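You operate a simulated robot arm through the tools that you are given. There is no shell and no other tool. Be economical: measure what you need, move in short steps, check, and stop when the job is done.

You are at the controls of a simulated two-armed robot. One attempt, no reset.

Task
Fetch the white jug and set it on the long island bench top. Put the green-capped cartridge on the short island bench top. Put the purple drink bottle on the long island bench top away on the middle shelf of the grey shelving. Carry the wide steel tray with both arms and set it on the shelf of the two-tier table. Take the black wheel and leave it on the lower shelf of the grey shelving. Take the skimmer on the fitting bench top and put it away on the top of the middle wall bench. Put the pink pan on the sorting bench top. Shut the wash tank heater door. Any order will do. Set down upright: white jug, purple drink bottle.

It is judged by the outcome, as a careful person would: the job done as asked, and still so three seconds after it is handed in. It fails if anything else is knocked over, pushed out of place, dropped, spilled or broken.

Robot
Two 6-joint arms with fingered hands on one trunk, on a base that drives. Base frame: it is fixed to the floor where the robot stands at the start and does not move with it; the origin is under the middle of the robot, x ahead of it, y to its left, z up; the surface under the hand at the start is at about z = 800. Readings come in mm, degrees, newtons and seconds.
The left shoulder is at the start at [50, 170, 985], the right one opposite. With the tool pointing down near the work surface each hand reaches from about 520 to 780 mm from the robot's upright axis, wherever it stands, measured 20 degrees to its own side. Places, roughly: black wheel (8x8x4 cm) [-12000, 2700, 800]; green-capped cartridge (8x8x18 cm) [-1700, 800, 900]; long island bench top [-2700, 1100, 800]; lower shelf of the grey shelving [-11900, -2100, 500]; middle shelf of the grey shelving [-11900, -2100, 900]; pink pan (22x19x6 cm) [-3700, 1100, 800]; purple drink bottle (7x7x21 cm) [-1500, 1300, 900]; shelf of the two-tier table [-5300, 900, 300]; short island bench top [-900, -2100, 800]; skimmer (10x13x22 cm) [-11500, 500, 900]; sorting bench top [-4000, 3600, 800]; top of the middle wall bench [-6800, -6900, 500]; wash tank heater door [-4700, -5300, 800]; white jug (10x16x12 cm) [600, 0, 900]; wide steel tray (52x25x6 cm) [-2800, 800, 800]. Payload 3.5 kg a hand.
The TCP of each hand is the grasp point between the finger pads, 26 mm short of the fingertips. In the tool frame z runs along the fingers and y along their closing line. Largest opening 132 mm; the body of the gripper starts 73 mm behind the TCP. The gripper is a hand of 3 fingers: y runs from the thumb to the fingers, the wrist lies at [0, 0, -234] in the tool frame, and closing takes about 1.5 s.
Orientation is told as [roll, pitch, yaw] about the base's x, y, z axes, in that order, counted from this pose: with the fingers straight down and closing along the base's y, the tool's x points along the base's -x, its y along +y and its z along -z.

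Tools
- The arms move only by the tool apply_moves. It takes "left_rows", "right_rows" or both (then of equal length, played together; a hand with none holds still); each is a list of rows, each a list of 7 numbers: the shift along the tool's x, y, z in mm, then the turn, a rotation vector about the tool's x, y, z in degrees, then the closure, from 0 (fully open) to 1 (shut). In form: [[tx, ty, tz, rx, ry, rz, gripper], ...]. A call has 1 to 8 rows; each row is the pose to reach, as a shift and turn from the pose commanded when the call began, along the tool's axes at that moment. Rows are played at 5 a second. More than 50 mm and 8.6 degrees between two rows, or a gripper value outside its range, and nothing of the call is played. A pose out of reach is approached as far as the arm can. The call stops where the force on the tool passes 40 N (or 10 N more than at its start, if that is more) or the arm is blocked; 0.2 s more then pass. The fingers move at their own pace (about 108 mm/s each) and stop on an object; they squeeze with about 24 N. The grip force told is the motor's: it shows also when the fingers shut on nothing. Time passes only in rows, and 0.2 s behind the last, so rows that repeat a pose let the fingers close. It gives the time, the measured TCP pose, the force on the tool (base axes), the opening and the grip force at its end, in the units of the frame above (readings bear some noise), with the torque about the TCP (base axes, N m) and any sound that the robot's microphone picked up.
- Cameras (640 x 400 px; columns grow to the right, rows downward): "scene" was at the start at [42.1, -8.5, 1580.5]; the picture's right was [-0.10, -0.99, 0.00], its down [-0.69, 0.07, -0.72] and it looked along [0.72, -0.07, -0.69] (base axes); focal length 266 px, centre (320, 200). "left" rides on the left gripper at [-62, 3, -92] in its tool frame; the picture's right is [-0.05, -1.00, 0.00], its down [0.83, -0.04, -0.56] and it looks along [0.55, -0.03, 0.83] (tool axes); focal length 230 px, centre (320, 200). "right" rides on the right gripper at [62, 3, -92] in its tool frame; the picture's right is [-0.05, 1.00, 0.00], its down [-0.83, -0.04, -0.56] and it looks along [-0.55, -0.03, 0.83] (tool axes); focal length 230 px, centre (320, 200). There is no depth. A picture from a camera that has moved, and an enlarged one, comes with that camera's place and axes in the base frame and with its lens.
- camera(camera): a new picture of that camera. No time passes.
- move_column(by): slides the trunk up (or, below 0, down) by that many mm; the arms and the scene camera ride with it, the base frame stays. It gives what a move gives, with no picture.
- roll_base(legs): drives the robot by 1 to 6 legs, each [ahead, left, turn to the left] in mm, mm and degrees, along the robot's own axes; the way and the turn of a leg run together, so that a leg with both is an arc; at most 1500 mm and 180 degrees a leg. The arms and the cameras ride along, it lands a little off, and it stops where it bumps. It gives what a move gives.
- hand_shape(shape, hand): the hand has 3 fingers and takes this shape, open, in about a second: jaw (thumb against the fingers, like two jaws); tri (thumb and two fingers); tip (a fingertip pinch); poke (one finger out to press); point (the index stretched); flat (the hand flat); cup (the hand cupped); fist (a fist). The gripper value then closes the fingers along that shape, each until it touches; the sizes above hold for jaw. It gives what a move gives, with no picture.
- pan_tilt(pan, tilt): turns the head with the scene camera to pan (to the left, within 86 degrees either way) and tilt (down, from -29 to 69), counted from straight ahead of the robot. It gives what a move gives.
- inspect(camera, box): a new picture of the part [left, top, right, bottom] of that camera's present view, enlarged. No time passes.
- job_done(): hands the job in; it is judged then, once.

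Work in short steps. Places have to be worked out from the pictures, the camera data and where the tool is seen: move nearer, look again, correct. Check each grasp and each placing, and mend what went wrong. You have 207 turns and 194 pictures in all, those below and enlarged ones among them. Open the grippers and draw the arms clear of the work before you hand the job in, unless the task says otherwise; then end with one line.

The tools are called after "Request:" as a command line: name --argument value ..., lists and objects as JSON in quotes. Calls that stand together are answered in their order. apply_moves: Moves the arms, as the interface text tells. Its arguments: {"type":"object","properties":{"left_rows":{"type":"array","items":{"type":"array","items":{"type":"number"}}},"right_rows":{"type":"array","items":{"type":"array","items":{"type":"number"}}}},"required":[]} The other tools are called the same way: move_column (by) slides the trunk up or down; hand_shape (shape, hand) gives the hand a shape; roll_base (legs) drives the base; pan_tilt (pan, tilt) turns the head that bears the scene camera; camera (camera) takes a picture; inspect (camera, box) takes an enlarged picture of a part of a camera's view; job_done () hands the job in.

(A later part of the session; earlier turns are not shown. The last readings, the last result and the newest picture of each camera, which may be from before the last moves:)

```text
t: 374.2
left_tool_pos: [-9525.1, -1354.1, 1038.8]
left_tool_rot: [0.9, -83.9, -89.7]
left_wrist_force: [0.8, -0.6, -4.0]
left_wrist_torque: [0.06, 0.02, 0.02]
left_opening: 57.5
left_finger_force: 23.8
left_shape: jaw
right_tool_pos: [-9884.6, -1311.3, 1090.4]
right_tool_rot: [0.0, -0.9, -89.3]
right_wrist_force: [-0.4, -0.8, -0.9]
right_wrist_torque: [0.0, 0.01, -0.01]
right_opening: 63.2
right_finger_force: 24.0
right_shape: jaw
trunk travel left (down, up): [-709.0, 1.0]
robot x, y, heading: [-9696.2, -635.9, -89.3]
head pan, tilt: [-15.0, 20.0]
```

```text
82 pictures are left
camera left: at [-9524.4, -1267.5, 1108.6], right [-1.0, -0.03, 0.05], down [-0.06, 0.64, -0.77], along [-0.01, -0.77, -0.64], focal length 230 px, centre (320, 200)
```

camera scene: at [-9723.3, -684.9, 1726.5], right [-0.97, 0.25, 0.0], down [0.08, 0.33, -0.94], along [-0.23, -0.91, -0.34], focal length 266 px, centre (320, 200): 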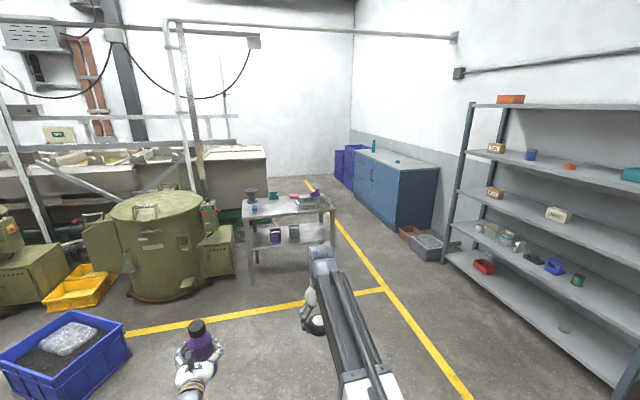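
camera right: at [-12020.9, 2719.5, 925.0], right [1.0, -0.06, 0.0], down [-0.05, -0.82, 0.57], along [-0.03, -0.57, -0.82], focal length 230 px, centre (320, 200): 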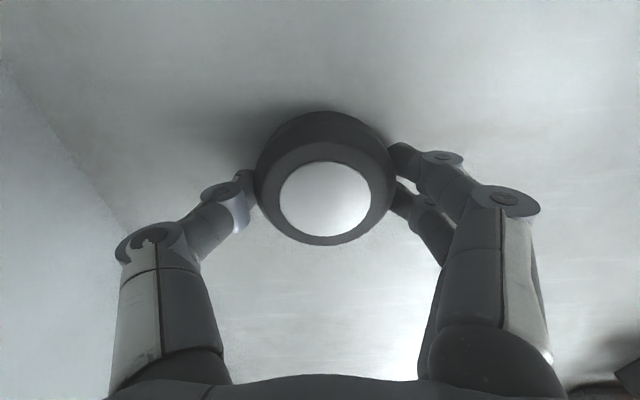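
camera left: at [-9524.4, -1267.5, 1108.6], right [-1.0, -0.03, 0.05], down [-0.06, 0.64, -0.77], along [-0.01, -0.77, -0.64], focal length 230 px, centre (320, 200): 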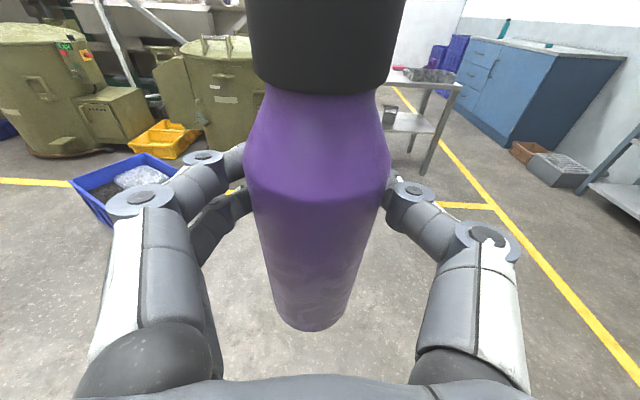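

The shelving has five levels, with the middle one at 900 and the lower at 500. Its front is at x≈-11810 and it spans y -2890 to -1350. I drive south, turn west to face it and approach.

Request:
roll_base --legs '[[1300, 0, 0], [0, 0, -45], [0, 0, -45], [900, 0, 0]]'

Request:
pan_tilt --pan 0 --tilt 28

Request:
camera --camera "scene"

```text
t: 389.2
left_tool_pos: [-11353.4, -2014.6, 1037.0]
left_tool_rot: [0.9, -83.9, 176.3]
left_wrist_force: [-0.4, -0.4, -4.5]
left_wrist_torque: [-0.02, -0.04, 0.0]
left_opening: 57.2
left_finger_force: 24.2
left_shape: jaw
right_tool_pos: [-11286.9, -1659.7, 1089.8]
right_tool_rot: [0.0, -0.7, 176.8]
right_wrist_force: [-1.5, 0.0, -2.0]
right_wrist_torque: [0.0, -0.02, -0.01]
right_opening: 63.0
right_finger_force: 23.7
right_shape: jaw
trunk travel left (down, up): [-709.0, 1.0]
robot x, y, heading: [-10620.4, -1890.1, 176.4]
head pan, tilt: [-15.0, 20.0]
```

```text
t: 390.0
left_tool_pos: [-11352.3, -2014.8, 1037.7]
left_tool_rot: [0.9, -83.9, 176.4]
left_wrist_force: [0.0, 0.8, -4.1]
left_wrist_torque: [0.02, -0.02, -0.02]
left_opening: 57.6
left_finger_force: 23.7
left_shape: jaw
right_tool_pos: [-11285.4, -1658.5, 1090.4]
right_tool_rot: [0.0, -0.8, 176.8]
right_wrist_force: [0.2, 0.2, -2.1]
right_wrist_torque: [-0.01, -0.01, 0.0]
right_opening: 63.2
right_finger_force: 23.9
right_shape: jaw
trunk travel left (down, up): [-709.0, 1.0]
robot x, y, heading: [-10622.6, -1888.0, 176.7]
head pan, tilt: [0.0, 28.0]
```

```text
81 pictures are left
camera scene: at [-10673.6, -1887.2, 1713.6], right [0.06, 1.0, 0.0], down [0.47, -0.03, -0.88], along [-0.88, 0.05, -0.47], focal length 266 px, centre (320, 200)
```

scene: 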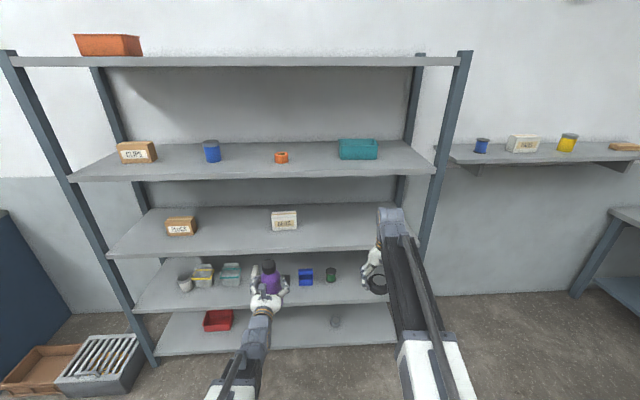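

The middle shelf has a free gap around y≈-2270, between the brown and white boxes. I raise the bottle a bit, draw the right hand back so it stays out of the shelves, square up and move closer.

Request:
apply_moves --left_rows '[[-10, 0, 0, 0, 0, 0, 1], [-20, 0, 0, 0, 0, 0, 1], [-28, 0, 0, 0, 0, 0, 1], [-28, 0, 0, 0, 0, 0, 1]]' --right_rows '[[33, 0, 25, 0, 0, 0, 1], [66, 0, 50, 0, 0, 0, 1], [100, 0, 75, 0, 0, 0, 1], [130, 0, 100, 0, 0, 0, 1]]'

Request:
roll_base --legs '[[0, 0, 3.4], [0, 215, 0], [330, 0, 0]]'

Request:
camera --camera "scene"

Request:
camera --camera "left"

```text
t: 391.0
left_tool_pos: [-11355.4, -2015.4, 1066.4]
left_tool_rot: [0.8, -83.9, 176.4]
left_wrist_force: [0.1, -0.7, -3.9]
left_wrist_torque: [0.0, -0.08, 0.02]
left_opening: 57.3
left_finger_force: 23.8
left_shape: jaw
right_tool_pos: [-11156.4, -1666.6, 989.6]
right_tool_rot: [0.0, -1.0, 176.8]
right_wrist_force: [0.9, -0.5, -1.4]
right_wrist_torque: [0.01, 0.04, -0.02]
right_opening: 63.2
right_finger_force: 23.6
right_shape: jaw
trunk travel left (down, up): [-709.0, 1.0]
robot x, y, heading: [-10620.4, -1887.6, 176.7]
head pan, tilt: [0.0, 28.0]
```

```text
t: 394.8
left_tool_pos: [-11666.3, -2282.3, 1065.0]
left_tool_rot: [0.9, -83.9, -179.7]
left_wrist_force: [-0.1, -0.5, -5.4]
left_wrist_torque: [0.01, -0.07, 0.01]
left_opening: 57.5
left_finger_force: 23.8
left_shape: jaw
right_tool_pos: [-11490.8, -1920.7, 989.4]
right_tool_rot: [0.0, -0.8, -179.3]
right_wrist_force: [-0.8, 0.1, -1.5]
right_wrist_torque: [0.03, -0.02, 0.01]
right_opening: 63.1
right_finger_force: 23.7
right_shape: jaw
trunk travel left (down, up): [-709.0, 1.0]
robot x, y, heading: [-10941.8, -2106.5, -179.5]
head pan, tilt: [0.0, 28.0]
```

```text
80 pictures are left
camera scene: at [-10994.8, -2109.5, 1713.5], right [-0.01, 1.0, 0.0], down [0.47, 0.01, -0.88], along [-0.88, -0.01, -0.47], focal length 266 px, centre (320, 200)
```

scene: 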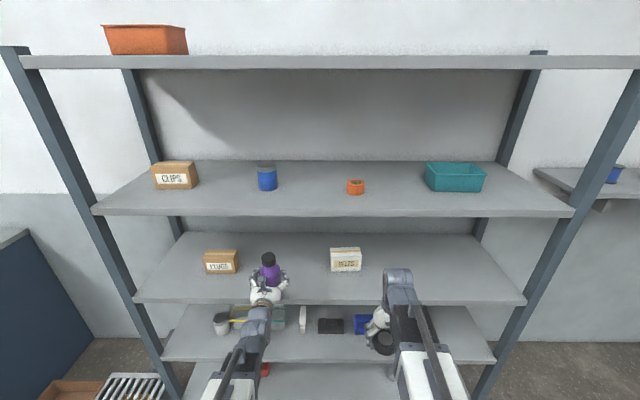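

```text
79 pictures are left
camera left: at [-11581.4, -2283.5, 1135.6], right [-0.03, 1.0, 0.05], down [0.64, 0.05, -0.77], along [-0.77, 0.01, -0.64], focal length 230 px, centre (320, 200)
```

left: 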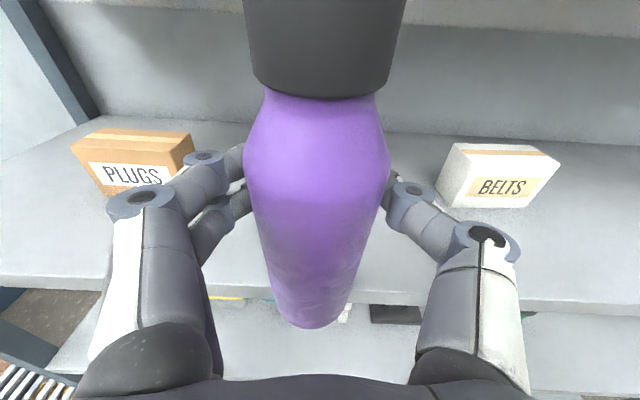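

The shelf edge is at x≈-11710 and the gap is clear on both sides. I draw the right hand in further, then drive 172 mm ahead to carry the bottle over the shelf.

Request:
apply_moves --right_rows '[[20, 0, 15, 0, 0, 0, 1], [40, 0, 30, 0, 0, 0, 1]]'

Request:
roll_base --legs '[[172, 0, -0.5]]'

Request:
camera --camera "left"

Request:
camera --camera "scene"

```text
t: 395.4
left_tool_pos: [-11664.6, -2282.7, 1065.0]
left_tool_rot: [0.8, -83.8, -179.7]
left_wrist_force: [0.4, -0.6, -3.9]
left_wrist_torque: [-0.01, -0.04, -0.03]
left_opening: 57.7
left_finger_force: 23.9
left_shape: jaw
right_tool_pos: [-11450.5, -1920.9, 960.4]
right_tool_rot: [-0.1, -0.8, -179.3]
right_wrist_force: [0.1, 0.4, -1.5]
right_wrist_torque: [0.0, 0.03, -0.01]
right_opening: 63.1
right_finger_force: 24.3
right_shape: jaw
trunk travel left (down, up): [-709.0, 1.0]
robot x, y, heading: [-10939.8, -2108.9, -179.2]
head pan, tilt: [0.0, 28.0]
```

```text
t: 396.9
left_tool_pos: [-11841.1, -2277.4, 1064.6]
left_tool_rot: [0.8, -83.8, 179.8]
left_wrist_force: [-0.9, 0.3, -4.0]
left_wrist_torque: [0.01, -0.06, 0.0]
left_opening: 57.7
left_finger_force: 24.4
left_shape: jaw
right_tool_pos: [-11623.5, -1918.3, 959.9]
right_tool_rot: [0.0, -0.8, -179.9]
right_wrist_force: [0.5, 0.0, -2.0]
right_wrist_torque: [-0.01, -0.03, -0.05]
right_opening: 62.8
right_finger_force: 23.7
right_shape: jaw
trunk travel left (down, up): [-709.0, 1.0]
robot x, y, heading: [-11111.5, -2109.9, -179.7]
head pan, tilt: [0.0, 28.0]
```

```text
78 pictures are left
camera left: at [-11756.9, -2278.6, 1135.4], right [-0.02, 1.0, 0.05], down [0.64, 0.05, -0.77], along [-0.77, 0.02, -0.64], focal length 230 px, centre (320, 200)
```

left: 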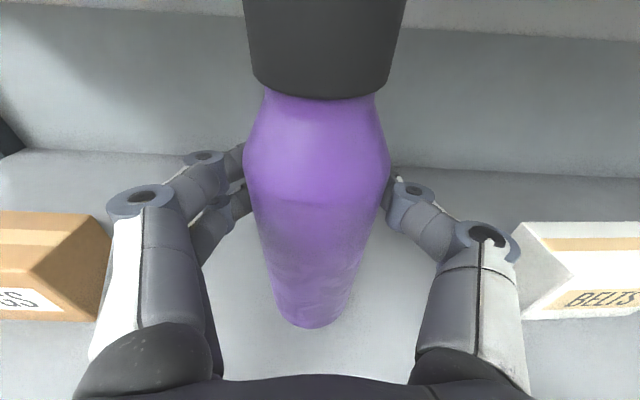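

```text
77 pictures are left
camera scene: at [-11168.8, -2110.1, 1713.5], right [0.0, 1.0, 0.0], down [0.47, 0.0, -0.88], along [-0.88, 0.0, -0.47], focal length 266 px, centre (320, 200)
```

scene: 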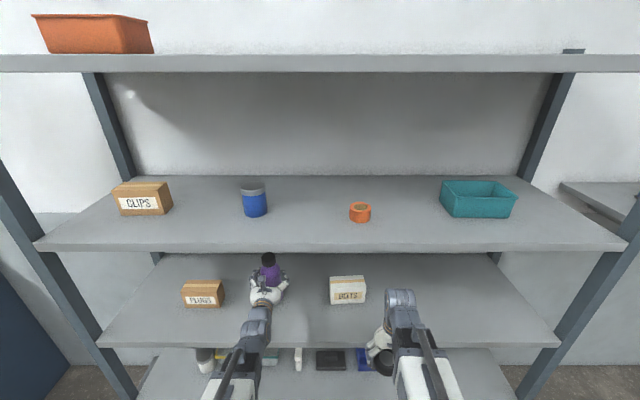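

The bottle is over the gap with room on both sides. I lower it with the trunk.

Request:
move_column --by -28

Request:
move_column --by -6

Request:
camera --camera "left"

```text
t: 397.6
left_tool_pos: [-11841.2, -2276.7, 1037.8]
left_tool_rot: [0.8, -83.8, 179.9]
left_wrist_force: [-0.2, -0.4, -4.7]
left_wrist_torque: [0.02, -0.06, -0.01]
left_opening: 57.1
left_finger_force: 24.6
left_shape: jaw
right_tool_pos: [-11621.8, -1918.3, 932.9]
right_tool_rot: [0.0, -0.8, -179.9]
right_wrist_force: [-0.7, 0.1, -1.5]
right_wrist_torque: [-0.03, 0.0, 0.0]
right_opening: 63.2
right_finger_force: 24.8
right_shape: jaw
trunk travel left (down, up): [-681.0, 29.0]
robot x, y, heading: [-11113.0, -2110.2, -180.0]
head pan, tilt: [0.0, 28.0]
```

```text
t: 398.2
left_tool_pos: [-11840.0, -2277.2, 1031.4]
left_tool_rot: [0.8, -83.9, 179.7]
left_wrist_force: [0.1, -0.6, -3.0]
left_wrist_torque: [-0.01, -0.06, 0.0]
left_opening: 57.6
left_finger_force: 23.7
left_shape: jaw
right_tool_pos: [-11622.2, -1918.5, 925.1]
right_tool_rot: [-0.1, -0.7, -180.0]
right_wrist_force: [0.1, 0.2, -1.6]
right_wrist_torque: [0.03, 0.02, 0.01]
right_opening: 63.3
right_finger_force: 23.8
right_shape: jaw
trunk travel left (down, up): [-675.0, 35.0]
robot x, y, heading: [-11119.0, -2109.5, -180.0]
head pan, tilt: [0.0, 28.0]
```

```text
76 pictures are left
camera left: at [-11755.8, -2278.6, 1102.1], right [-0.02, 1.0, 0.05], down [0.64, 0.05, -0.77], along [-0.77, 0.02, -0.64], focal length 230 px, centre (320, 200)
```

left: 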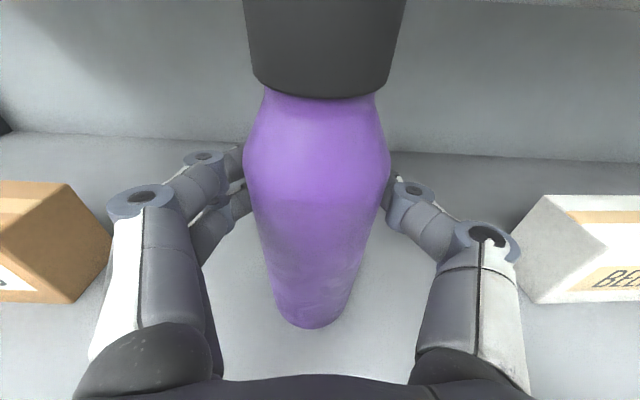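

I continue down in small steps until contact.

Request:
move_column --by -4

Request:
move_column --by -4

```text
t: 398.7
left_tool_pos: [-11840.0, -2277.6, 1029.9]
left_tool_rot: [1.1, -84.3, 179.6]
left_wrist_force: [-3.5, -0.2, 12.3]
left_wrist_torque: [-0.07, 0.24, 0.0]
left_opening: 57.5
left_finger_force: 23.8
left_shape: jaw
right_tool_pos: [-11622.6, -1918.6, 922.4]
right_tool_rot: [0.0, -0.9, -179.9]
right_wrist_force: [-0.1, 0.0, -1.7]
right_wrist_torque: [-0.01, -0.03, 0.0]
right_opening: 63.3
right_finger_force: 23.6
right_shape: jaw
trunk travel left (down, up): [-671.0, 39.0]
robot x, y, heading: [-11116.3, -2108.0, -179.7]
head pan, tilt: [0.0, 28.0]
```

```text
t: 399.3
left_tool_pos: [-11839.1, -2276.8, 1028.9]
left_tool_rot: [1.5, -84.7, 179.3]
left_wrist_force: [-6.8, -1.4, 33.6]
left_wrist_torque: [-0.14, 0.5, -0.02]
left_opening: 57.7
left_finger_force: 24.0
left_shape: jaw
right_tool_pos: [-11620.8, -1917.2, 919.9]
right_tool_rot: [0.0, -0.9, -180.0]
right_wrist_force: [0.9, -0.9, -1.0]
right_wrist_torque: [0.0, 0.02, -0.01]
right_opening: 63.0
right_finger_force: 24.0
right_shape: jaw
trunk travel left (down, up): [-667.0, 43.0]
robot x, y, heading: [-11111.4, -2107.6, -180.0]
head pan, tilt: [0.0, 28.0]
```

The bottle is on the shelf. I ease the load a little and open gradually.

Request:
move_column --by 4

Request:
apply_moves --left_rows '[[0, 0, 0, 0, 0, 0, 0.5], [0, 0, 0, 0, 0, 0, 0.4], [0, 0, 0, 0, 0, 0, 0.3], [0, 0, 0, 0, 0, 0, 0.15], [0, 0, 0, 0, 0, 0, 0.1], [0, 0, 0, 0, 0, 0, 0.1]]'

Request:
camera --camera "left"

```text
t: 399.8
left_tool_pos: [-11838.9, -2276.3, 1029.8]
left_tool_rot: [1.3, -84.3, 179.5]
left_wrist_force: [-5.3, -1.5, 25.3]
left_wrist_torque: [-0.11, 0.42, 0.0]
left_opening: 57.4
left_finger_force: 24.1
left_shape: jaw
right_tool_pos: [-11620.8, -1918.1, 922.7]
right_tool_rot: [0.0, -0.9, -179.8]
right_wrist_force: [0.1, -0.8, -1.8]
right_wrist_torque: [0.0, 0.0, 0.0]
right_opening: 63.2
right_finger_force: 23.6
right_shape: jaw
trunk travel left (down, up): [-671.0, 39.0]
robot x, y, heading: [-11115.0, -2113.1, -180.0]
head pan, tilt: [0.0, 28.0]
```

```text
t: 401.2
left_tool_pos: [-11839.5, -2276.0, 1027.7]
left_tool_rot: [0.8, -83.9, 179.7]
left_wrist_force: [0.1, 0.9, 0.1]
left_wrist_torque: [-0.02, 0.0, 0.02]
left_opening: 118.5
left_finger_force: 0.1
left_shape: jaw
right_tool_pos: [-11622.5, -1918.6, 921.7]
right_tool_rot: [0.0, -0.8, -179.9]
right_wrist_force: [-0.7, -0.8, -2.1]
right_wrist_torque: [0.01, 0.02, 0.01]
right_opening: 63.0
right_finger_force: 23.6
right_shape: jaw
trunk travel left (down, up): [-671.0, 39.0]
robot x, y, heading: [-11116.6, -2110.9, -180.0]
head pan, tilt: [0.0, 28.0]
```

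```text
75 pictures are left
camera left: at [-11755.5, -2278.5, 1098.2], right [-0.02, 1.0, 0.05], down [0.64, 0.05, -0.77], along [-0.77, 0.02, -0.64], focal length 230 px, centre (320, 200)
```

left: 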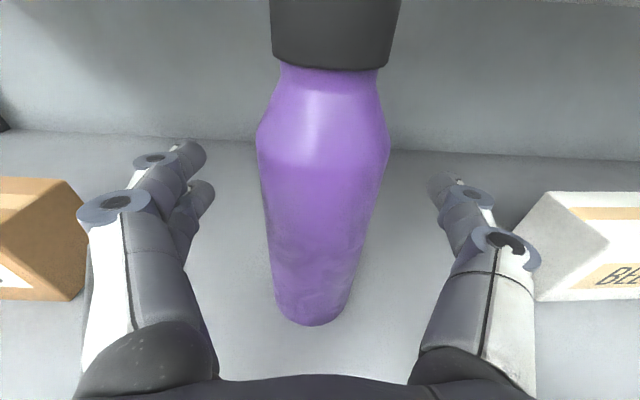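

The bottle stands free and upright. I back straight out, then fold the left hand back to pointing down and look.

Request:
roll_base --legs '[[-420, 0, 0]]'

Request:
apply_moves --left_rows '[[-10, 0, -18, 0, 8.5, 0, 0.1], [-20, 0, -36, 0, 17, 0, 0.1], [-30, 0, -54, 0, 25.5, 0, 0.1], [-40, 0, -72, 0, 34, 0, 0.1], [-50, 0, -90, 0, 42.5, 0, 0.1], [-60, 0, -108, 0, 51, 0, 0.1], [-70, 0, -126, 0, 59.5, 0, 0.1], [-80, 0, -140, 0, 68, 0, 0.1]]'

Request:
camera --camera "scene"

```text
t: 403.8
left_tool_pos: [-11424.7, -2276.5, 1027.5]
left_tool_rot: [0.9, -83.9, 179.7]
left_wrist_force: [0.5, 0.2, 0.2]
left_wrist_torque: [0.0, 0.0, 0.0]
left_opening: 118.4
left_finger_force: 0.0
left_shape: jaw
right_tool_pos: [-11205.5, -1916.4, 922.8]
right_tool_rot: [0.0, -1.0, -179.9]
right_wrist_force: [-0.1, -0.5, -0.7]
right_wrist_torque: [0.0, 0.02, 0.0]
right_opening: 63.3
right_finger_force: 23.8
right_shape: jaw
trunk travel left (down, up): [-671.0, 39.0]
robot x, y, heading: [-10697.0, -2110.7, -180.0]
head pan, tilt: [0.0, 28.0]
```

```text
t: 405.6
left_tool_pos: [-11293.6, -2273.2, 1122.0]
left_tool_rot: [0.2, -15.8, -179.5]
left_wrist_force: [-0.3, -1.0, -0.2]
left_wrist_torque: [0.0, 0.02, -0.02]
left_opening: 118.5
left_finger_force: 0.0
left_shape: jaw
left hand out of reach, approached as far as the arm can: row 1
right_tool_pos: [-11205.9, -1917.7, 922.5]
right_tool_rot: [0.0, -0.8, -179.8]
right_wrist_force: [0.8, 0.1, -1.0]
right_wrist_torque: [0.0, 0.03, 0.02]
right_opening: 63.0
right_finger_force: 24.2
right_shape: jaw
trunk travel left (down, up): [-671.0, 39.0]
robot x, y, heading: [-10703.8, -2107.5, -180.0]
head pan, tilt: [0.0, 28.0]
```

```text
74 pictures are left
camera scene: at [-10751.2, -2109.3, 1675.6], right [0.0, 1.0, 0.0], down [0.47, 0.0, -0.88], along [-0.88, 0.0, -0.47], focal length 266 px, centre (320, 200)
```

scene: 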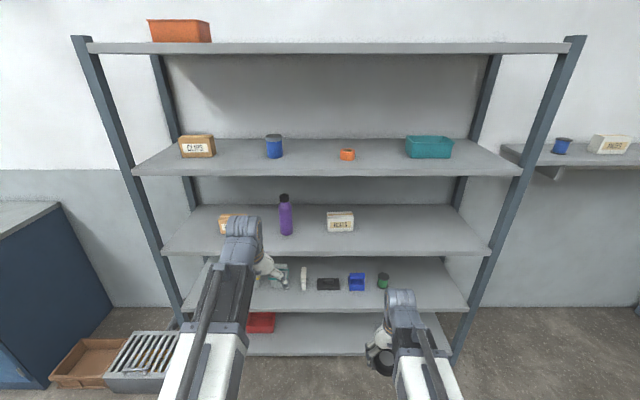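

The bottle stands well on the middle shelf. For the wheel I tuck the left hand in, extend the right one forward, lower the trunk and line up with the free right end of the lower shelf, around [-11800, -1540].

Request:
apply_moves --left_rows '[[13, 0, -4, 0, 3, 0, 0.5], [26, 0, -8, 0, 6, 0, 0.5], [40, 0, -11, 0, 9, 0, 0.5], [54, 0, -15, 0, 12, 0, 0.5], [67, 0, -19, 0, 15.6, 0, 0.5]]' --right_rows '[[-43, 0, 0, 0, 0, 0, 1], [-86, 0, 0, 0, 0, 0, 1], [-129, 0, 0, 0, 0, 0, 1], [-172, 0, 0, 0, 0, 0, 1], [-215, 0, 0, 0, 0, 0, 1]]'

Request:
move_column --by -366

Request:
roll_base --legs '[[0, -375, 0], [180, 0, 0]]'

Request:
camera --camera "scene"

Request:
camera --camera "right"

```text
t: 406.8
left_tool_pos: [-11225.1, -2272.9, 1120.6]
left_tool_rot: [0.1, -0.3, -179.4]
left_wrist_force: [-0.6, -0.5, 0.7]
left_wrist_torque: [0.01, 0.0, 0.01]
left_opening: 66.6
left_finger_force: 0.0
left_shape: jaw
right_tool_pos: [-11423.3, -1917.9, 923.6]
right_tool_rot: [0.0, -0.8, -179.9]
right_wrist_force: [-0.2, 0.0, -1.9]
right_wrist_torque: [-0.02, 0.02, 0.02]
right_opening: 63.0
right_finger_force: 24.3
right_shape: jaw
trunk travel left (down, up): [-671.0, 39.0]
robot x, y, heading: [-10697.9, -2106.9, -179.9]
head pan, tilt: [0.0, 28.0]
```

```text
t: 410.3
left_tool_pos: [-11224.7, -2272.0, 754.5]
left_tool_rot: [0.1, -0.3, -179.5]
left_wrist_force: [0.4, 0.1, 0.8]
left_wrist_torque: [0.03, -0.04, 0.02]
left_opening: 66.8
left_finger_force: 0.0
left_shape: jaw
right_tool_pos: [-11422.4, -1918.2, 559.3]
right_tool_rot: [-0.1, -0.8, -179.9]
right_wrist_force: [0.4, 0.4, -1.7]
right_wrist_torque: [0.02, -0.02, 0.01]
right_opening: 63.1
right_finger_force: 24.5
right_shape: jaw
trunk travel left (down, up): [-305.0, 405.0]
robot x, y, heading: [-10697.0, -2109.3, -179.9]
head pan, tilt: [0.0, 28.0]
```

```text
t: 413.8
left_tool_pos: [-11404.4, -1890.8, 754.6]
left_tool_rot: [0.2, -0.3, -179.3]
left_wrist_force: [0.7, 0.5, -0.4]
left_wrist_torque: [0.01, 0.05, -0.01]
left_opening: 66.5
left_finger_force: 0.1
left_shape: jaw
right_tool_pos: [-11602.3, -1535.8, 557.6]
right_tool_rot: [0.0, -0.8, -179.9]
right_wrist_force: [-0.1, -0.1, -1.8]
right_wrist_torque: [-0.06, -0.02, 0.02]
right_opening: 63.1
right_finger_force: 24.2
right_shape: jaw
trunk travel left (down, up): [-305.0, 405.0]
robot x, y, heading: [-10880.1, -1722.8, -179.8]
head pan, tilt: [0.0, 28.0]
```

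```text
73 pictures are left
camera scene: at [-10930.6, -1725.8, 1309.6], right [0.0, 1.0, 0.0], down [0.47, 0.0, -0.88], along [-0.88, 0.0, -0.47], focal length 266 px, centre (320, 200)
```

scene: 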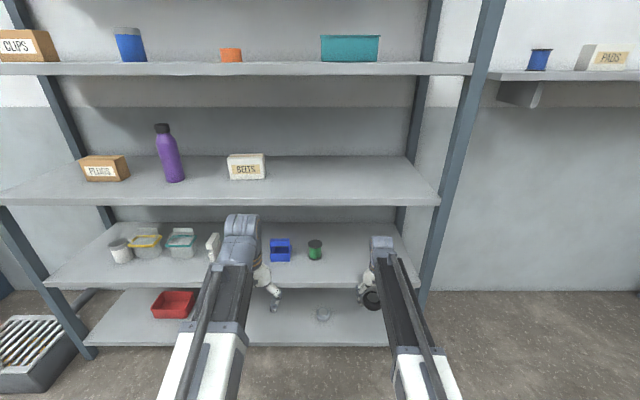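

```text
72 pictures are left
camera right: at [-11539.2, -1538.7, 650.4], right [-0.05, -1.0, 0.0], down [-0.82, 0.04, 0.57], along [-0.57, 0.03, -0.82], focal length 230 px, centre (320, 200)
```

right: 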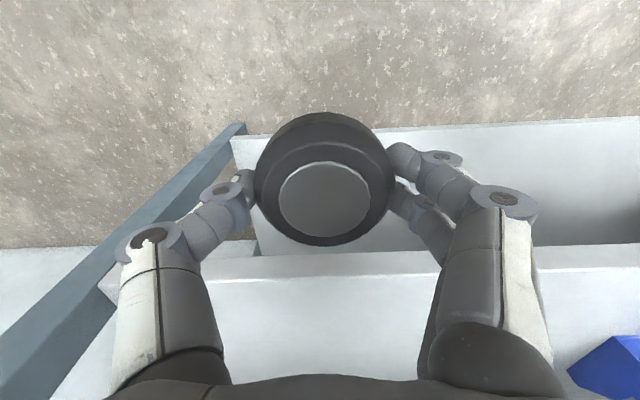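

The gap to the shelf above is about 35 mm over the knuckle, and the wheel clears the shelf by about 15 mm. I raise 6 mm and drive in 200 mm.

Request:
move_column --by 6

Request:
roll_base --legs '[[200, 0, 0]]'

Request:
camera --camera "right"

Request:
camera --camera "scene"

```text
t: 414.4
left_tool_pos: [-11405.3, -1890.4, 760.5]
left_tool_rot: [0.0, -0.3, -179.2]
left_wrist_force: [0.4, -0.1, -0.8]
left_wrist_torque: [0.02, 0.04, -0.01]
left_opening: 66.5
left_finger_force: 0.0
left_shape: jaw
right_tool_pos: [-11602.6, -1536.4, 563.8]
right_tool_rot: [0.0, -0.8, -179.8]
right_wrist_force: [0.4, -0.5, -1.3]
right_wrist_torque: [0.01, -0.01, 0.0]
right_opening: 63.1
right_finger_force: 23.9
right_shape: jaw
trunk travel left (down, up): [-311.0, 399.0]
robot x, y, heading: [-10879.5, -1724.2, -179.7]
head pan, tilt: [0.0, 28.0]
```

```text
t: 415.9
left_tool_pos: [-11600.4, -1892.5, 761.1]
left_tool_rot: [0.1, -0.3, -179.2]
left_wrist_force: [-0.4, -0.3, 0.1]
left_wrist_torque: [0.03, 0.0, 0.0]
left_opening: 66.7
left_finger_force: 0.1
left_shape: jaw
right_tool_pos: [-11798.6, -1537.5, 564.0]
right_tool_rot: [0.0, -0.7, -179.8]
right_wrist_force: [0.4, 0.0, -1.9]
right_wrist_torque: [-0.02, -0.01, 0.02]
right_opening: 62.8
right_finger_force: 23.8
right_shape: jaw
trunk travel left (down, up): [-311.0, 399.0]
robot x, y, heading: [-11074.5, -1728.8, -179.6]
head pan, tilt: [0.0, 28.0]
```

```text
71 pictures are left
camera right: at [-11735.7, -1540.6, 656.4], right [-0.05, -1.0, 0.0], down [-0.82, 0.04, 0.57], along [-0.57, 0.03, -0.82], focal length 230 px, centre (320, 200)
```

right: 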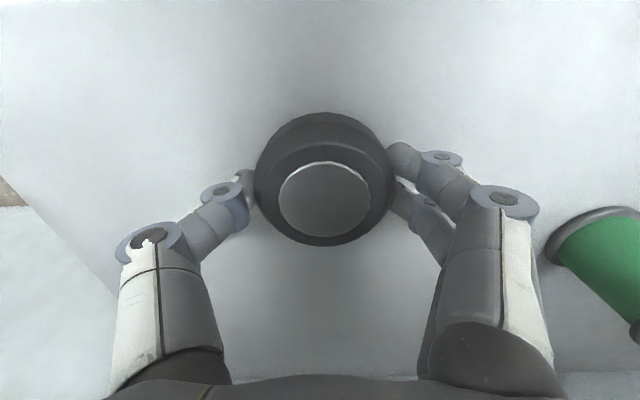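

```text
70 pictures are left
camera scene: at [-11126.9, -1726.8, 1315.6], right [-0.01, 1.0, 0.0], down [0.47, 0.0, -0.88], along [-0.88, 0.0, -0.47], focal length 266 px, centre (320, 200)
```

scene: 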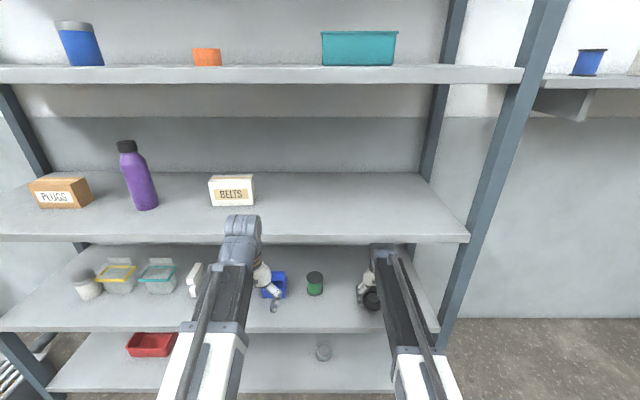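

The wheel is over the shelf, with the green can close on one side, so I will open only moderately. I lower it.

Request:
move_column --by -17

Request:
move_column --by -5

```text
t: 416.6
left_tool_pos: [-11599.4, -1892.9, 745.6]
left_tool_rot: [0.2, -0.3, -179.1]
left_wrist_force: [0.0, 0.5, 0.6]
left_wrist_torque: [-0.02, -0.02, 0.02]
left_opening: 66.4
left_finger_force: 0.0
left_shape: jaw
right_tool_pos: [-11799.8, -1537.7, 550.7]
right_tool_rot: [0.0, -1.1, -179.8]
right_wrist_force: [0.4, 0.7, 24.9]
right_wrist_torque: [-0.06, 0.01, 0.05]
right_opening: 62.9
right_finger_force: 23.7
right_shape: jaw
trunk travel left (down, up): [-294.0, 416.0]
robot x, y, heading: [-11076.7, -1726.0, -179.6]
head pan, tilt: [0.0, 28.0]
```

```text
t: 417.0
left_tool_pos: [-11599.5, -1891.8, 740.0]
left_tool_rot: [0.2, -0.4, -179.2]
left_wrist_force: [-0.1, -0.4, 0.1]
left_wrist_torque: [0.01, -0.01, 0.03]
left_opening: 66.8
left_finger_force: 0.1
left_shape: jaw
right_tool_pos: [-11798.3, -1537.2, 550.4]
right_tool_rot: [0.0, -1.3, -179.7]
right_wrist_force: [6.6, 0.6, 20.4]
right_wrist_torque: [-0.11, -0.08, 0.06]
right_opening: 63.1
right_finger_force: 24.0
right_shape: jaw
trunk travel left (down, up): [-291.0, 419.0]
robot x, y, heading: [-11078.9, -1725.8, -179.7]
head pan, tilt: [0.0, 28.0]
stopped: the force on the tool passed its limit at 43 N (the readings are from after the stop); the commanded pose is now the measured one
```

It is resting on the shelf. I open enough to clear the rim and slide straight back, as there is little headroom.

Request:
apply_moves --right_rows '[[0, 0, -3, 0, 0, 0, 0.6], [0, 0, -5, 0, 0, 0, 0.35], [0, 0, -5, 0, 0, 0, 0.22], [0, 0, -5, 0, 0, 0, 0.22], [0, 0, -5, 0, 0, 0, 0.22]]'

Request:
camera --camera "right"

```text
t: 418.2
left_tool_pos: [-11599.0, -1892.3, 740.2]
left_tool_rot: [0.0, -0.3, -179.2]
left_wrist_force: [-0.4, -0.5, 0.3]
left_wrist_torque: [-0.03, -0.03, 0.02]
left_opening: 66.5
left_finger_force: 0.0
left_shape: jaw
right_tool_pos: [-11800.3, -1537.5, 552.0]
right_tool_rot: [0.0, -1.1, -179.7]
right_wrist_force: [-0.7, 0.5, 0.3]
right_wrist_torque: [0.02, -0.03, -0.01]
right_opening: 102.8
right_finger_force: 0.1
right_shape: jaw
trunk travel left (down, up): [-291.0, 419.0]
robot x, y, heading: [-11074.8, -1724.6, -179.7]
head pan, tilt: [0.0, 28.0]
```

```text
69 pictures are left
camera right: at [-11736.8, -1540.4, 643.6], right [-0.05, -1.0, 0.0], down [-0.82, 0.04, 0.57], along [-0.57, 0.03, -0.82], focal length 230 px, centre (320, 200)
```

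right: 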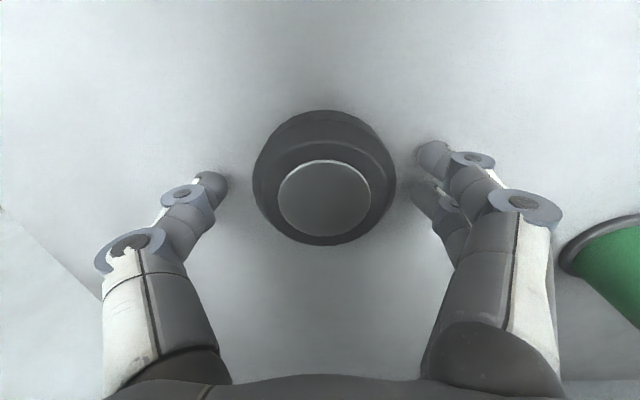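

The wheel is released and clear on both sides. I raise 8 mm and back straight out.

Request:
apply_moves --right_rows '[[0, 0, -8, 0, 0, 0, 0.22], [40, 0, -8, 0, 0, 0, 0.22], [80, 0, -8, 0, 0, 0, 0.22], [120, 0, -8, 0, 0, 0, 0.22]]'

Request:
roll_base --legs '[[-400, 0, 0]]'

Request:
move_column --by 360

Request:
camera --camera "scene"

```text
t: 419.2
left_tool_pos: [-11599.3, -1893.7, 741.1]
left_tool_rot: [0.0, -0.3, -179.1]
left_wrist_force: [-1.2, -0.3, -0.4]
left_wrist_torque: [-0.03, -0.03, -0.03]
left_opening: 66.6
left_finger_force: 0.0
left_shape: jaw
right_tool_pos: [-11679.0, -1537.3, 557.6]
right_tool_rot: [0.0, -1.1, -179.7]
right_wrist_force: [0.3, -0.1, -0.3]
right_wrist_torque: [0.0, -0.03, -0.01]
right_opening: 102.8
right_finger_force: 0.0
right_shape: jaw
trunk travel left (down, up): [-291.0, 419.0]
robot x, y, heading: [-11073.5, -1727.5, -179.8]
head pan, tilt: [0.0, 28.0]
```

```text
t: 421.7
left_tool_pos: [-11195.6, -1889.5, 739.9]
left_tool_rot: [0.1, -0.3, -179.1]
left_wrist_force: [-0.3, 0.0, -0.5]
left_wrist_torque: [-0.02, 0.02, 0.05]
left_opening: 66.7
left_finger_force: 0.0
left_shape: jaw
right_tool_pos: [-11273.6, -1533.8, 557.1]
right_tool_rot: [-0.1, -1.1, -179.7]
right_wrist_force: [0.9, 0.3, -0.1]
right_wrist_torque: [0.01, 0.01, 0.01]
right_opening: 102.7
right_finger_force: 0.0
right_shape: jaw
trunk travel left (down, up): [-291.0, 419.0]
robot x, y, heading: [-10668.8, -1721.9, -179.6]
head pan, tilt: [0.0, 28.0]
```

```text
t: 425.2
left_tool_pos: [-11194.2, -1888.9, 1100.0]
left_tool_rot: [0.1, -0.3, -179.3]
left_wrist_force: [0.1, 0.1, -0.1]
left_wrist_torque: [-0.02, -0.03, -0.01]
left_opening: 66.7
left_finger_force: 0.1
left_shape: jaw
right_tool_pos: [-11274.3, -1534.4, 917.1]
right_tool_rot: [0.0, -1.1, -179.8]
right_wrist_force: [-0.4, 0.5, 0.4]
right_wrist_torque: [-0.03, 0.02, 0.0]
right_opening: 102.8
right_finger_force: 0.1
right_shape: jaw
trunk travel left (down, up): [-651.0, 59.0]
robot x, y, heading: [-10669.8, -1726.0, -179.5]
head pan, tilt: [0.0, 28.0]
```

```text
68 pictures are left
camera scene: at [-10722.0, -1724.9, 1655.5], right [0.0, 1.0, 0.0], down [0.47, 0.0, -0.88], along [-0.88, 0.0, -0.47], focal length 266 px, centre (320, 200)
```

scene: 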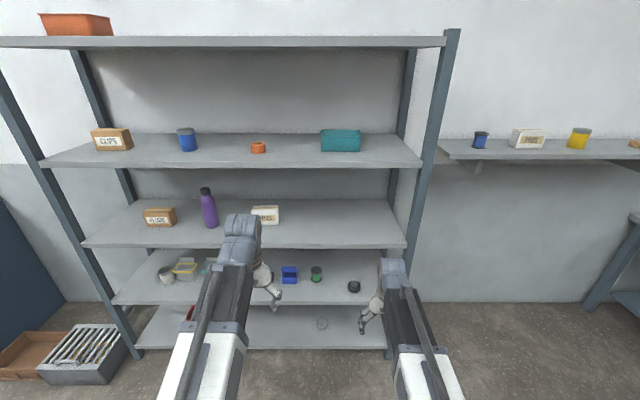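

The wheel is on the lower shelf and the bottle on the middle one. Now the skimmer: I go round the trolley to face the south end of the fitting bench.

Request:
roll_base --legs '[[-970, 0, 0], [0, -1300, 0], [0, -1050, 0], [780, 0, 0]]'

Request:
pan_tilt --pan 0 --tilt 35

Request:
camera --camera "scene"

```text
t: 445.2
left_tool_pos: [-10923.6, 503.6, 1100.7]
left_tool_rot: [0.1, -0.4, 178.3]
left_wrist_force: [-0.3, -0.4, 0.3]
left_wrist_torque: [-0.01, 0.02, 0.0]
left_opening: 66.7
left_finger_force: 0.1
left_shape: jaw
right_tool_pos: [-10985.9, 861.3, 916.6]
right_tool_rot: [0.0, -1.1, 177.8]
right_wrist_force: [0.6, -0.3, 0.9]
right_wrist_torque: [0.0, -0.02, 0.02]
right_opening: 102.7
right_finger_force: 0.1
right_shape: jaw
trunk travel left (down, up): [-651.0, 59.0]
robot x, y, heading: [-10392.7, 647.6, 177.5]
head pan, tilt: [0.0, 28.0]
```

```text
t: 445.9
left_tool_pos: [-10922.1, 503.7, 1100.6]
left_tool_rot: [0.1, -0.3, 178.3]
left_wrist_force: [-1.1, -0.2, 0.7]
left_wrist_torque: [0.04, 0.0, 0.01]
left_opening: 66.8
left_finger_force: 0.1
left_shape: jaw
right_tool_pos: [-10986.3, 863.1, 916.8]
right_tool_rot: [0.0, -1.1, 177.8]
right_wrist_force: [0.7, -0.4, 0.1]
right_wrist_torque: [-0.01, 0.01, -0.01]
right_opening: 102.7
right_finger_force: 0.1
right_shape: jaw
trunk travel left (down, up): [-651.0, 59.0]
robot x, y, heading: [-10397.9, 645.1, 178.0]
head pan, tilt: [0.0, 35.0]
```

```text
67 pictures are left
camera scene: at [-10440.2, 647.5, 1644.6], right [0.04, 1.0, 0.0], down [0.57, -0.02, -0.82], along [-0.82, 0.03, -0.57], focal length 266 px, centre (320, 200)
```

scene: 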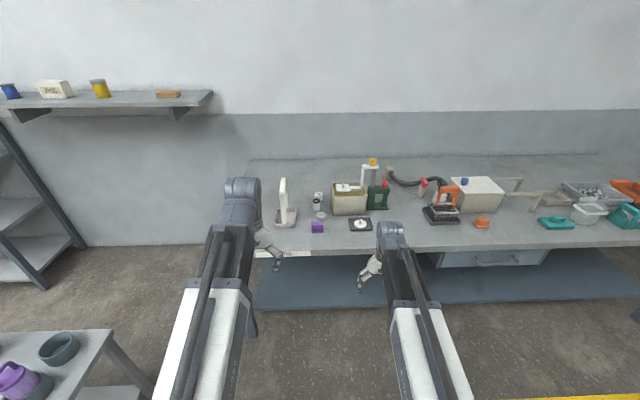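

Request:
inspect --camera "scene" --box '[250, 150, 410, 260]'

```text
3.64 times, centred on (330, 205) of scene
camera zoom: at [-10440.2, 647.5, 1644.6], right [0.04, 1.0, 0.0], down [0.57, -0.02, -0.82], along [-0.82, 0.03, -0.57], focal length 966 px, centre (284, 182)
```

zoom: 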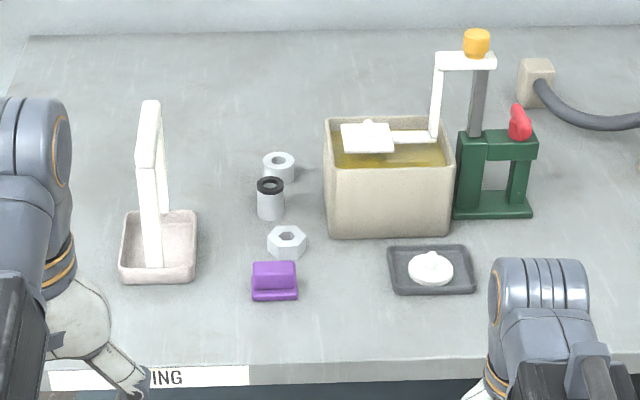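

The skimmer is the white scoop box with a tall arched handle, near [-11480, 516]. I raise and draw back the right hand, move closer and view it from the left hand.

Request:
apply_moves --right_rows '[[15, 0, -45, 0, 0, 0, 0.2], [30, 0, -90, 0, 0, 0, 0.2], [45, 0, -135, 0, 0, 0, 0.2], [60, 0, -180, 0, 0, 0, 0.2]]' --left_rows '[[0, 0, -10, 0, 0, 0, 0.3], [0, 0, -20, 0, 0, 0, 0.3], [0, 0, -30, 0, 0, 0, 0.3], [0, 0, -30, 0, 0, 0, 0.3]]'

Request:
roll_base --legs '[[400, 0, 2.2]]'

Request:
camera --camera "left"

Request:
camera --camera "scene"

```text
t: 446.9
left_tool_pos: [-10924.2, 501.5, 1130.3]
left_tool_rot: [0.1, -0.3, 178.3]
left_wrist_force: [0.3, 0.4, 0.3]
left_wrist_torque: [0.02, -0.04, 0.02]
left_opening: 92.0
left_finger_force: 0.1
left_shape: jaw
right_tool_pos: [-10922.4, 859.1, 1097.5]
right_tool_rot: [0.0, -1.2, 177.7]
right_wrist_force: [0.4, -0.8, 0.6]
right_wrist_torque: [-0.04, 0.01, 0.0]
right_opening: 105.3
right_finger_force: 0.1
right_shape: jaw
trunk travel left (down, up): [-651.0, 59.0]
robot x, y, heading: [-10392.5, 647.2, 177.7]
head pan, tilt: [0.0, 35.0]
```

```text
t: 449.4
left_tool_pos: [-11320.5, 488.9, 1130.9]
left_tool_rot: [0.2, -0.4, -179.5]
left_wrist_force: [-1.0, 0.2, -1.2]
left_wrist_torque: [0.02, 0.05, 0.0]
left_opening: 91.9
left_finger_force: 0.0
left_shape: jaw
right_tool_pos: [-11334.6, 844.3, 1097.0]
right_tool_rot: [0.0, -1.1, -179.8]
right_wrist_force: [-0.3, 0.3, 0.5]
right_wrist_torque: [0.01, -0.03, 0.03]
right_opening: 105.5
right_finger_force: 0.0
right_shape: jaw
trunk travel left (down, up): [-651.0, 59.0]
robot x, y, heading: [-10794.7, 653.2, -180.0]
head pan, tilt: [0.0, 35.0]
```

```text
65 pictures are left
camera left: at [-11382.0, 484.8, 1223.2], right [-0.06, 1.0, 0.0], down [0.83, 0.05, 0.55], along [0.55, 0.03, -0.83], focal length 230 px, centre (320, 200)
```

left: 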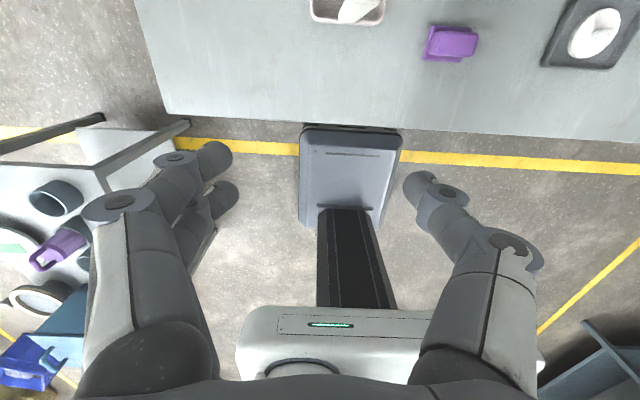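

```text
64 pictures are left
camera scene: at [-10843.0, 652.7, 1644.5], right [0.0, 1.0, 0.0], down [0.57, 0.0, -0.82], along [-0.82, 0.0, -0.57], focal length 266 px, centre (320, 200)
```

scene: 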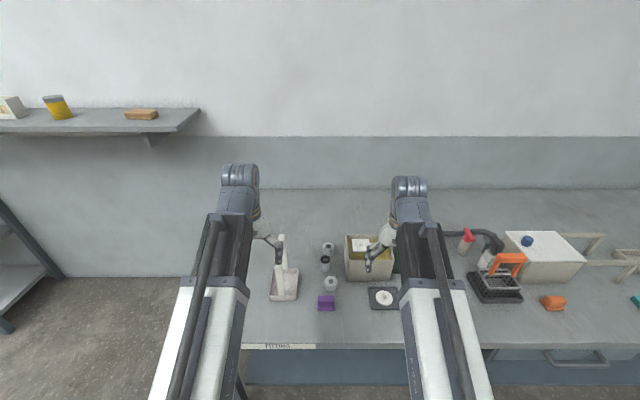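

Request:
inspect --camera "scene" --box '[240, 220, 340, 320]'

```text
4.00 times, centred on (290, 270) of scene
camera zoom: at [-10843.0, 652.7, 1644.5], right [0.0, 1.0, 0.0], down [0.57, 0.0, -0.82], along [-0.82, 0.0, -0.57], focal length 1062 px, centre (440, -80)
```

zoom: 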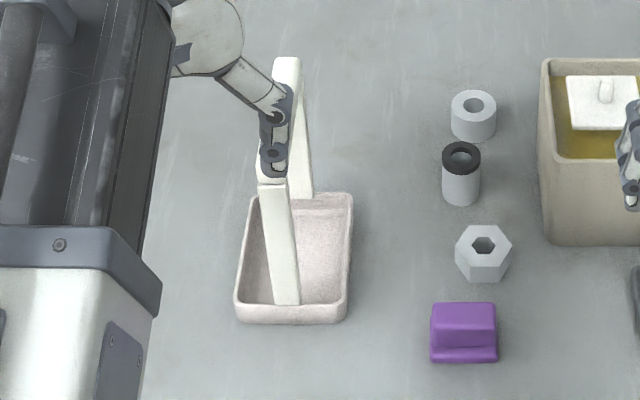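

The arch's top bar runs fore and aft from x≈-11400 to -11530 at y≈521, with its top near z 1018. I bring the left hand over its middle, half closed.

Request:
apply_moves --left_rows '[[-40, -8, 0, 0, 0, 0, 0.5], [-80, -16, 0, 0, 0, 0, 0.5], [-120, -24, 10, 0, 0, 0, 0.5], [-145, -32, 20, 0, 0, 0, 0.5]]'

Request:
camera --camera "left"

Request:
inspect --camera "scene" --box '[220, 200, 340, 320]'

```text
t: 450.4
left_tool_pos: [-11463.3, 520.4, 1111.0]
left_tool_rot: [0.1, -0.4, -179.4]
left_wrist_force: [-0.3, 0.4, 0.0]
left_wrist_torque: [0.01, -0.02, 0.0]
left_opening: 66.6
left_finger_force: 0.0
left_shape: jaw
right_tool_pos: [-11334.0, 844.8, 1095.6]
right_tool_rot: [0.0, -1.1, -179.8]
right_wrist_force: [-0.2, -0.4, -0.7]
right_wrist_torque: [-0.02, 0.05, -0.01]
right_opening: 105.4
right_finger_force: 0.2
right_shape: jaw
trunk travel left (down, up): [-651.0, 59.0]
robot x, y, heading: [-10793.9, 654.4, -179.8]
head pan, tilt: [0.0, 35.0]
```

```text
62 pictures are left
camera left: at [-11525.0, 516.7, 1204.1], right [-0.06, 1.0, 0.0], down [0.83, 0.05, 0.55], along [0.55, 0.03, -0.83], focal length 230 px, centre (320, 200)
```

left: 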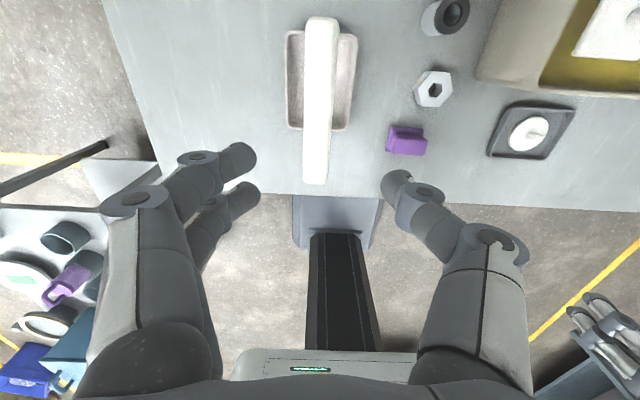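

```text
3.33 times, centred on (280, 260) of scene
camera zoom: at [-10842.5, 652.8, 1644.5], right [0.0, 1.0, 0.0], down [0.57, 0.0, -0.82], along [-0.82, 0.0, -0.57], focal length 885 px, centre (453, 0)
```

zoom: 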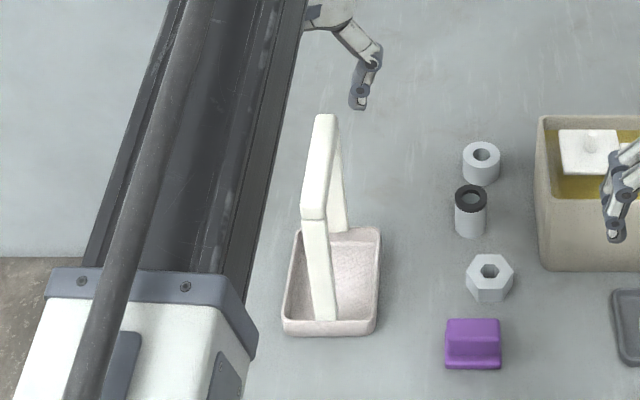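

The bar runs x -11540 to -11421 at y≈517. I centre on it, go down to z≈1005 and close.

Request:
apply_moves --left_rows '[[-15, 3, 20, 0, 0, 0, 0.5], [-15, 3, 50, 0, 0, 0, 0.5], [-15, 3, 80, 0, 0, 0, 0.5], [-15, 3, 106, 0, 0, 0, 0.5], [-15, 3, 106, 0, 0, 0, 0.8], [-15, 3, 106, 0, 0, 0, 1], [-15, 3, 106, 0, 0, 0, 1], [-15, 3, 106, 0, 0, 0, 1]]'

Request:
camera --camera "left"

```text
t: 452.1
left_tool_pos: [-11481.5, 515.0, 1006.2]
left_tool_rot: [0.1, -0.3, -179.3]
left_wrist_force: [-0.4, -0.1, -0.6]
left_wrist_torque: [-0.03, 0.02, 0.01]
left_opening: 18.5
left_finger_force: 24.0
left_shape: jaw
right_tool_pos: [-11333.6, 845.1, 1096.8]
right_tool_rot: [-0.1, -1.1, -179.7]
right_wrist_force: [0.3, -0.5, 0.0]
right_wrist_torque: [0.03, 0.01, 0.01]
right_opening: 105.4
right_finger_force: 0.1
right_shape: jaw
trunk travel left (down, up): [-651.0, 59.0]
robot x, y, heading: [-10793.1, 654.5, -179.8]
head pan, tilt: [0.0, 35.0]
```

```text
60 pictures are left
camera left: at [-11542.9, 511.9, 1097.4], right [-0.06, 1.0, 0.0], down [0.83, 0.05, 0.55], along [0.55, 0.03, -0.83], focal length 230 px, centre (320, 200)
```

left: 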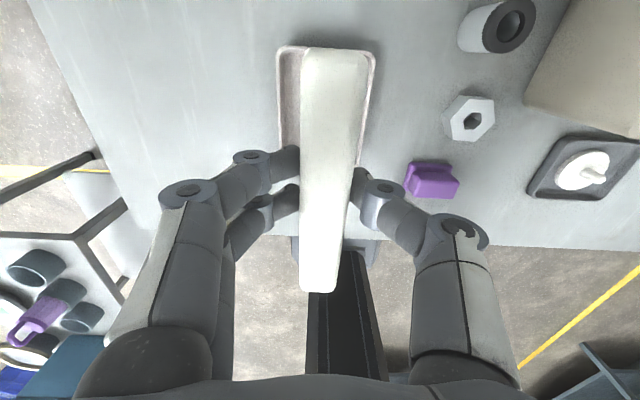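

The bar is gripped at 18.5 mm. I lift it.

Request:
apply_moves --left_rows '[[0, 0, -25, 0, 0, 0, 1], [0, 0, -50, 0, 0, 0, 1], [0, 0, -75, 0, 0, 0, 1], [0, 0, -95, 0, 0, 0, 1]]'

Request:
camera --camera "scene"

```text
t: 453.1
left_tool_pos: [-11478.3, 514.4, 1099.6]
left_tool_rot: [0.1, -0.3, -179.4]
left_wrist_force: [-1.1, 0.2, -2.8]
left_wrist_torque: [0.03, -0.02, -0.03]
left_opening: 18.2
left_finger_force: 24.7
left_shape: jaw
right_tool_pos: [-11333.1, 844.7, 1096.5]
right_tool_rot: [0.0, -1.2, -179.7]
right_wrist_force: [-0.6, -0.9, 0.4]
right_wrist_torque: [0.01, -0.01, 0.0]
right_opening: 105.5
right_finger_force: 0.1
right_shape: jaw
trunk travel left (down, up): [-651.0, 59.0]
robot x, y, heading: [-10794.8, 650.5, -179.9]
head pan, tilt: [0.0, 35.0]
```

```text
59 pictures are left
camera scene: at [-10842.3, 652.7, 1644.5], right [0.0, 1.0, 0.0], down [0.57, 0.0, -0.82], along [-0.82, 0.0, -0.57], focal length 266 px, centre (320, 200)
```

scene: 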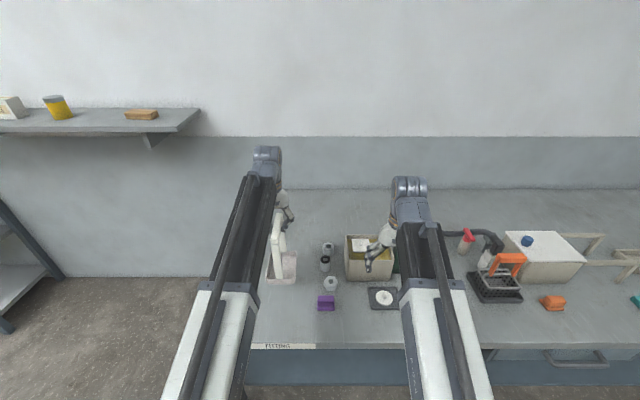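

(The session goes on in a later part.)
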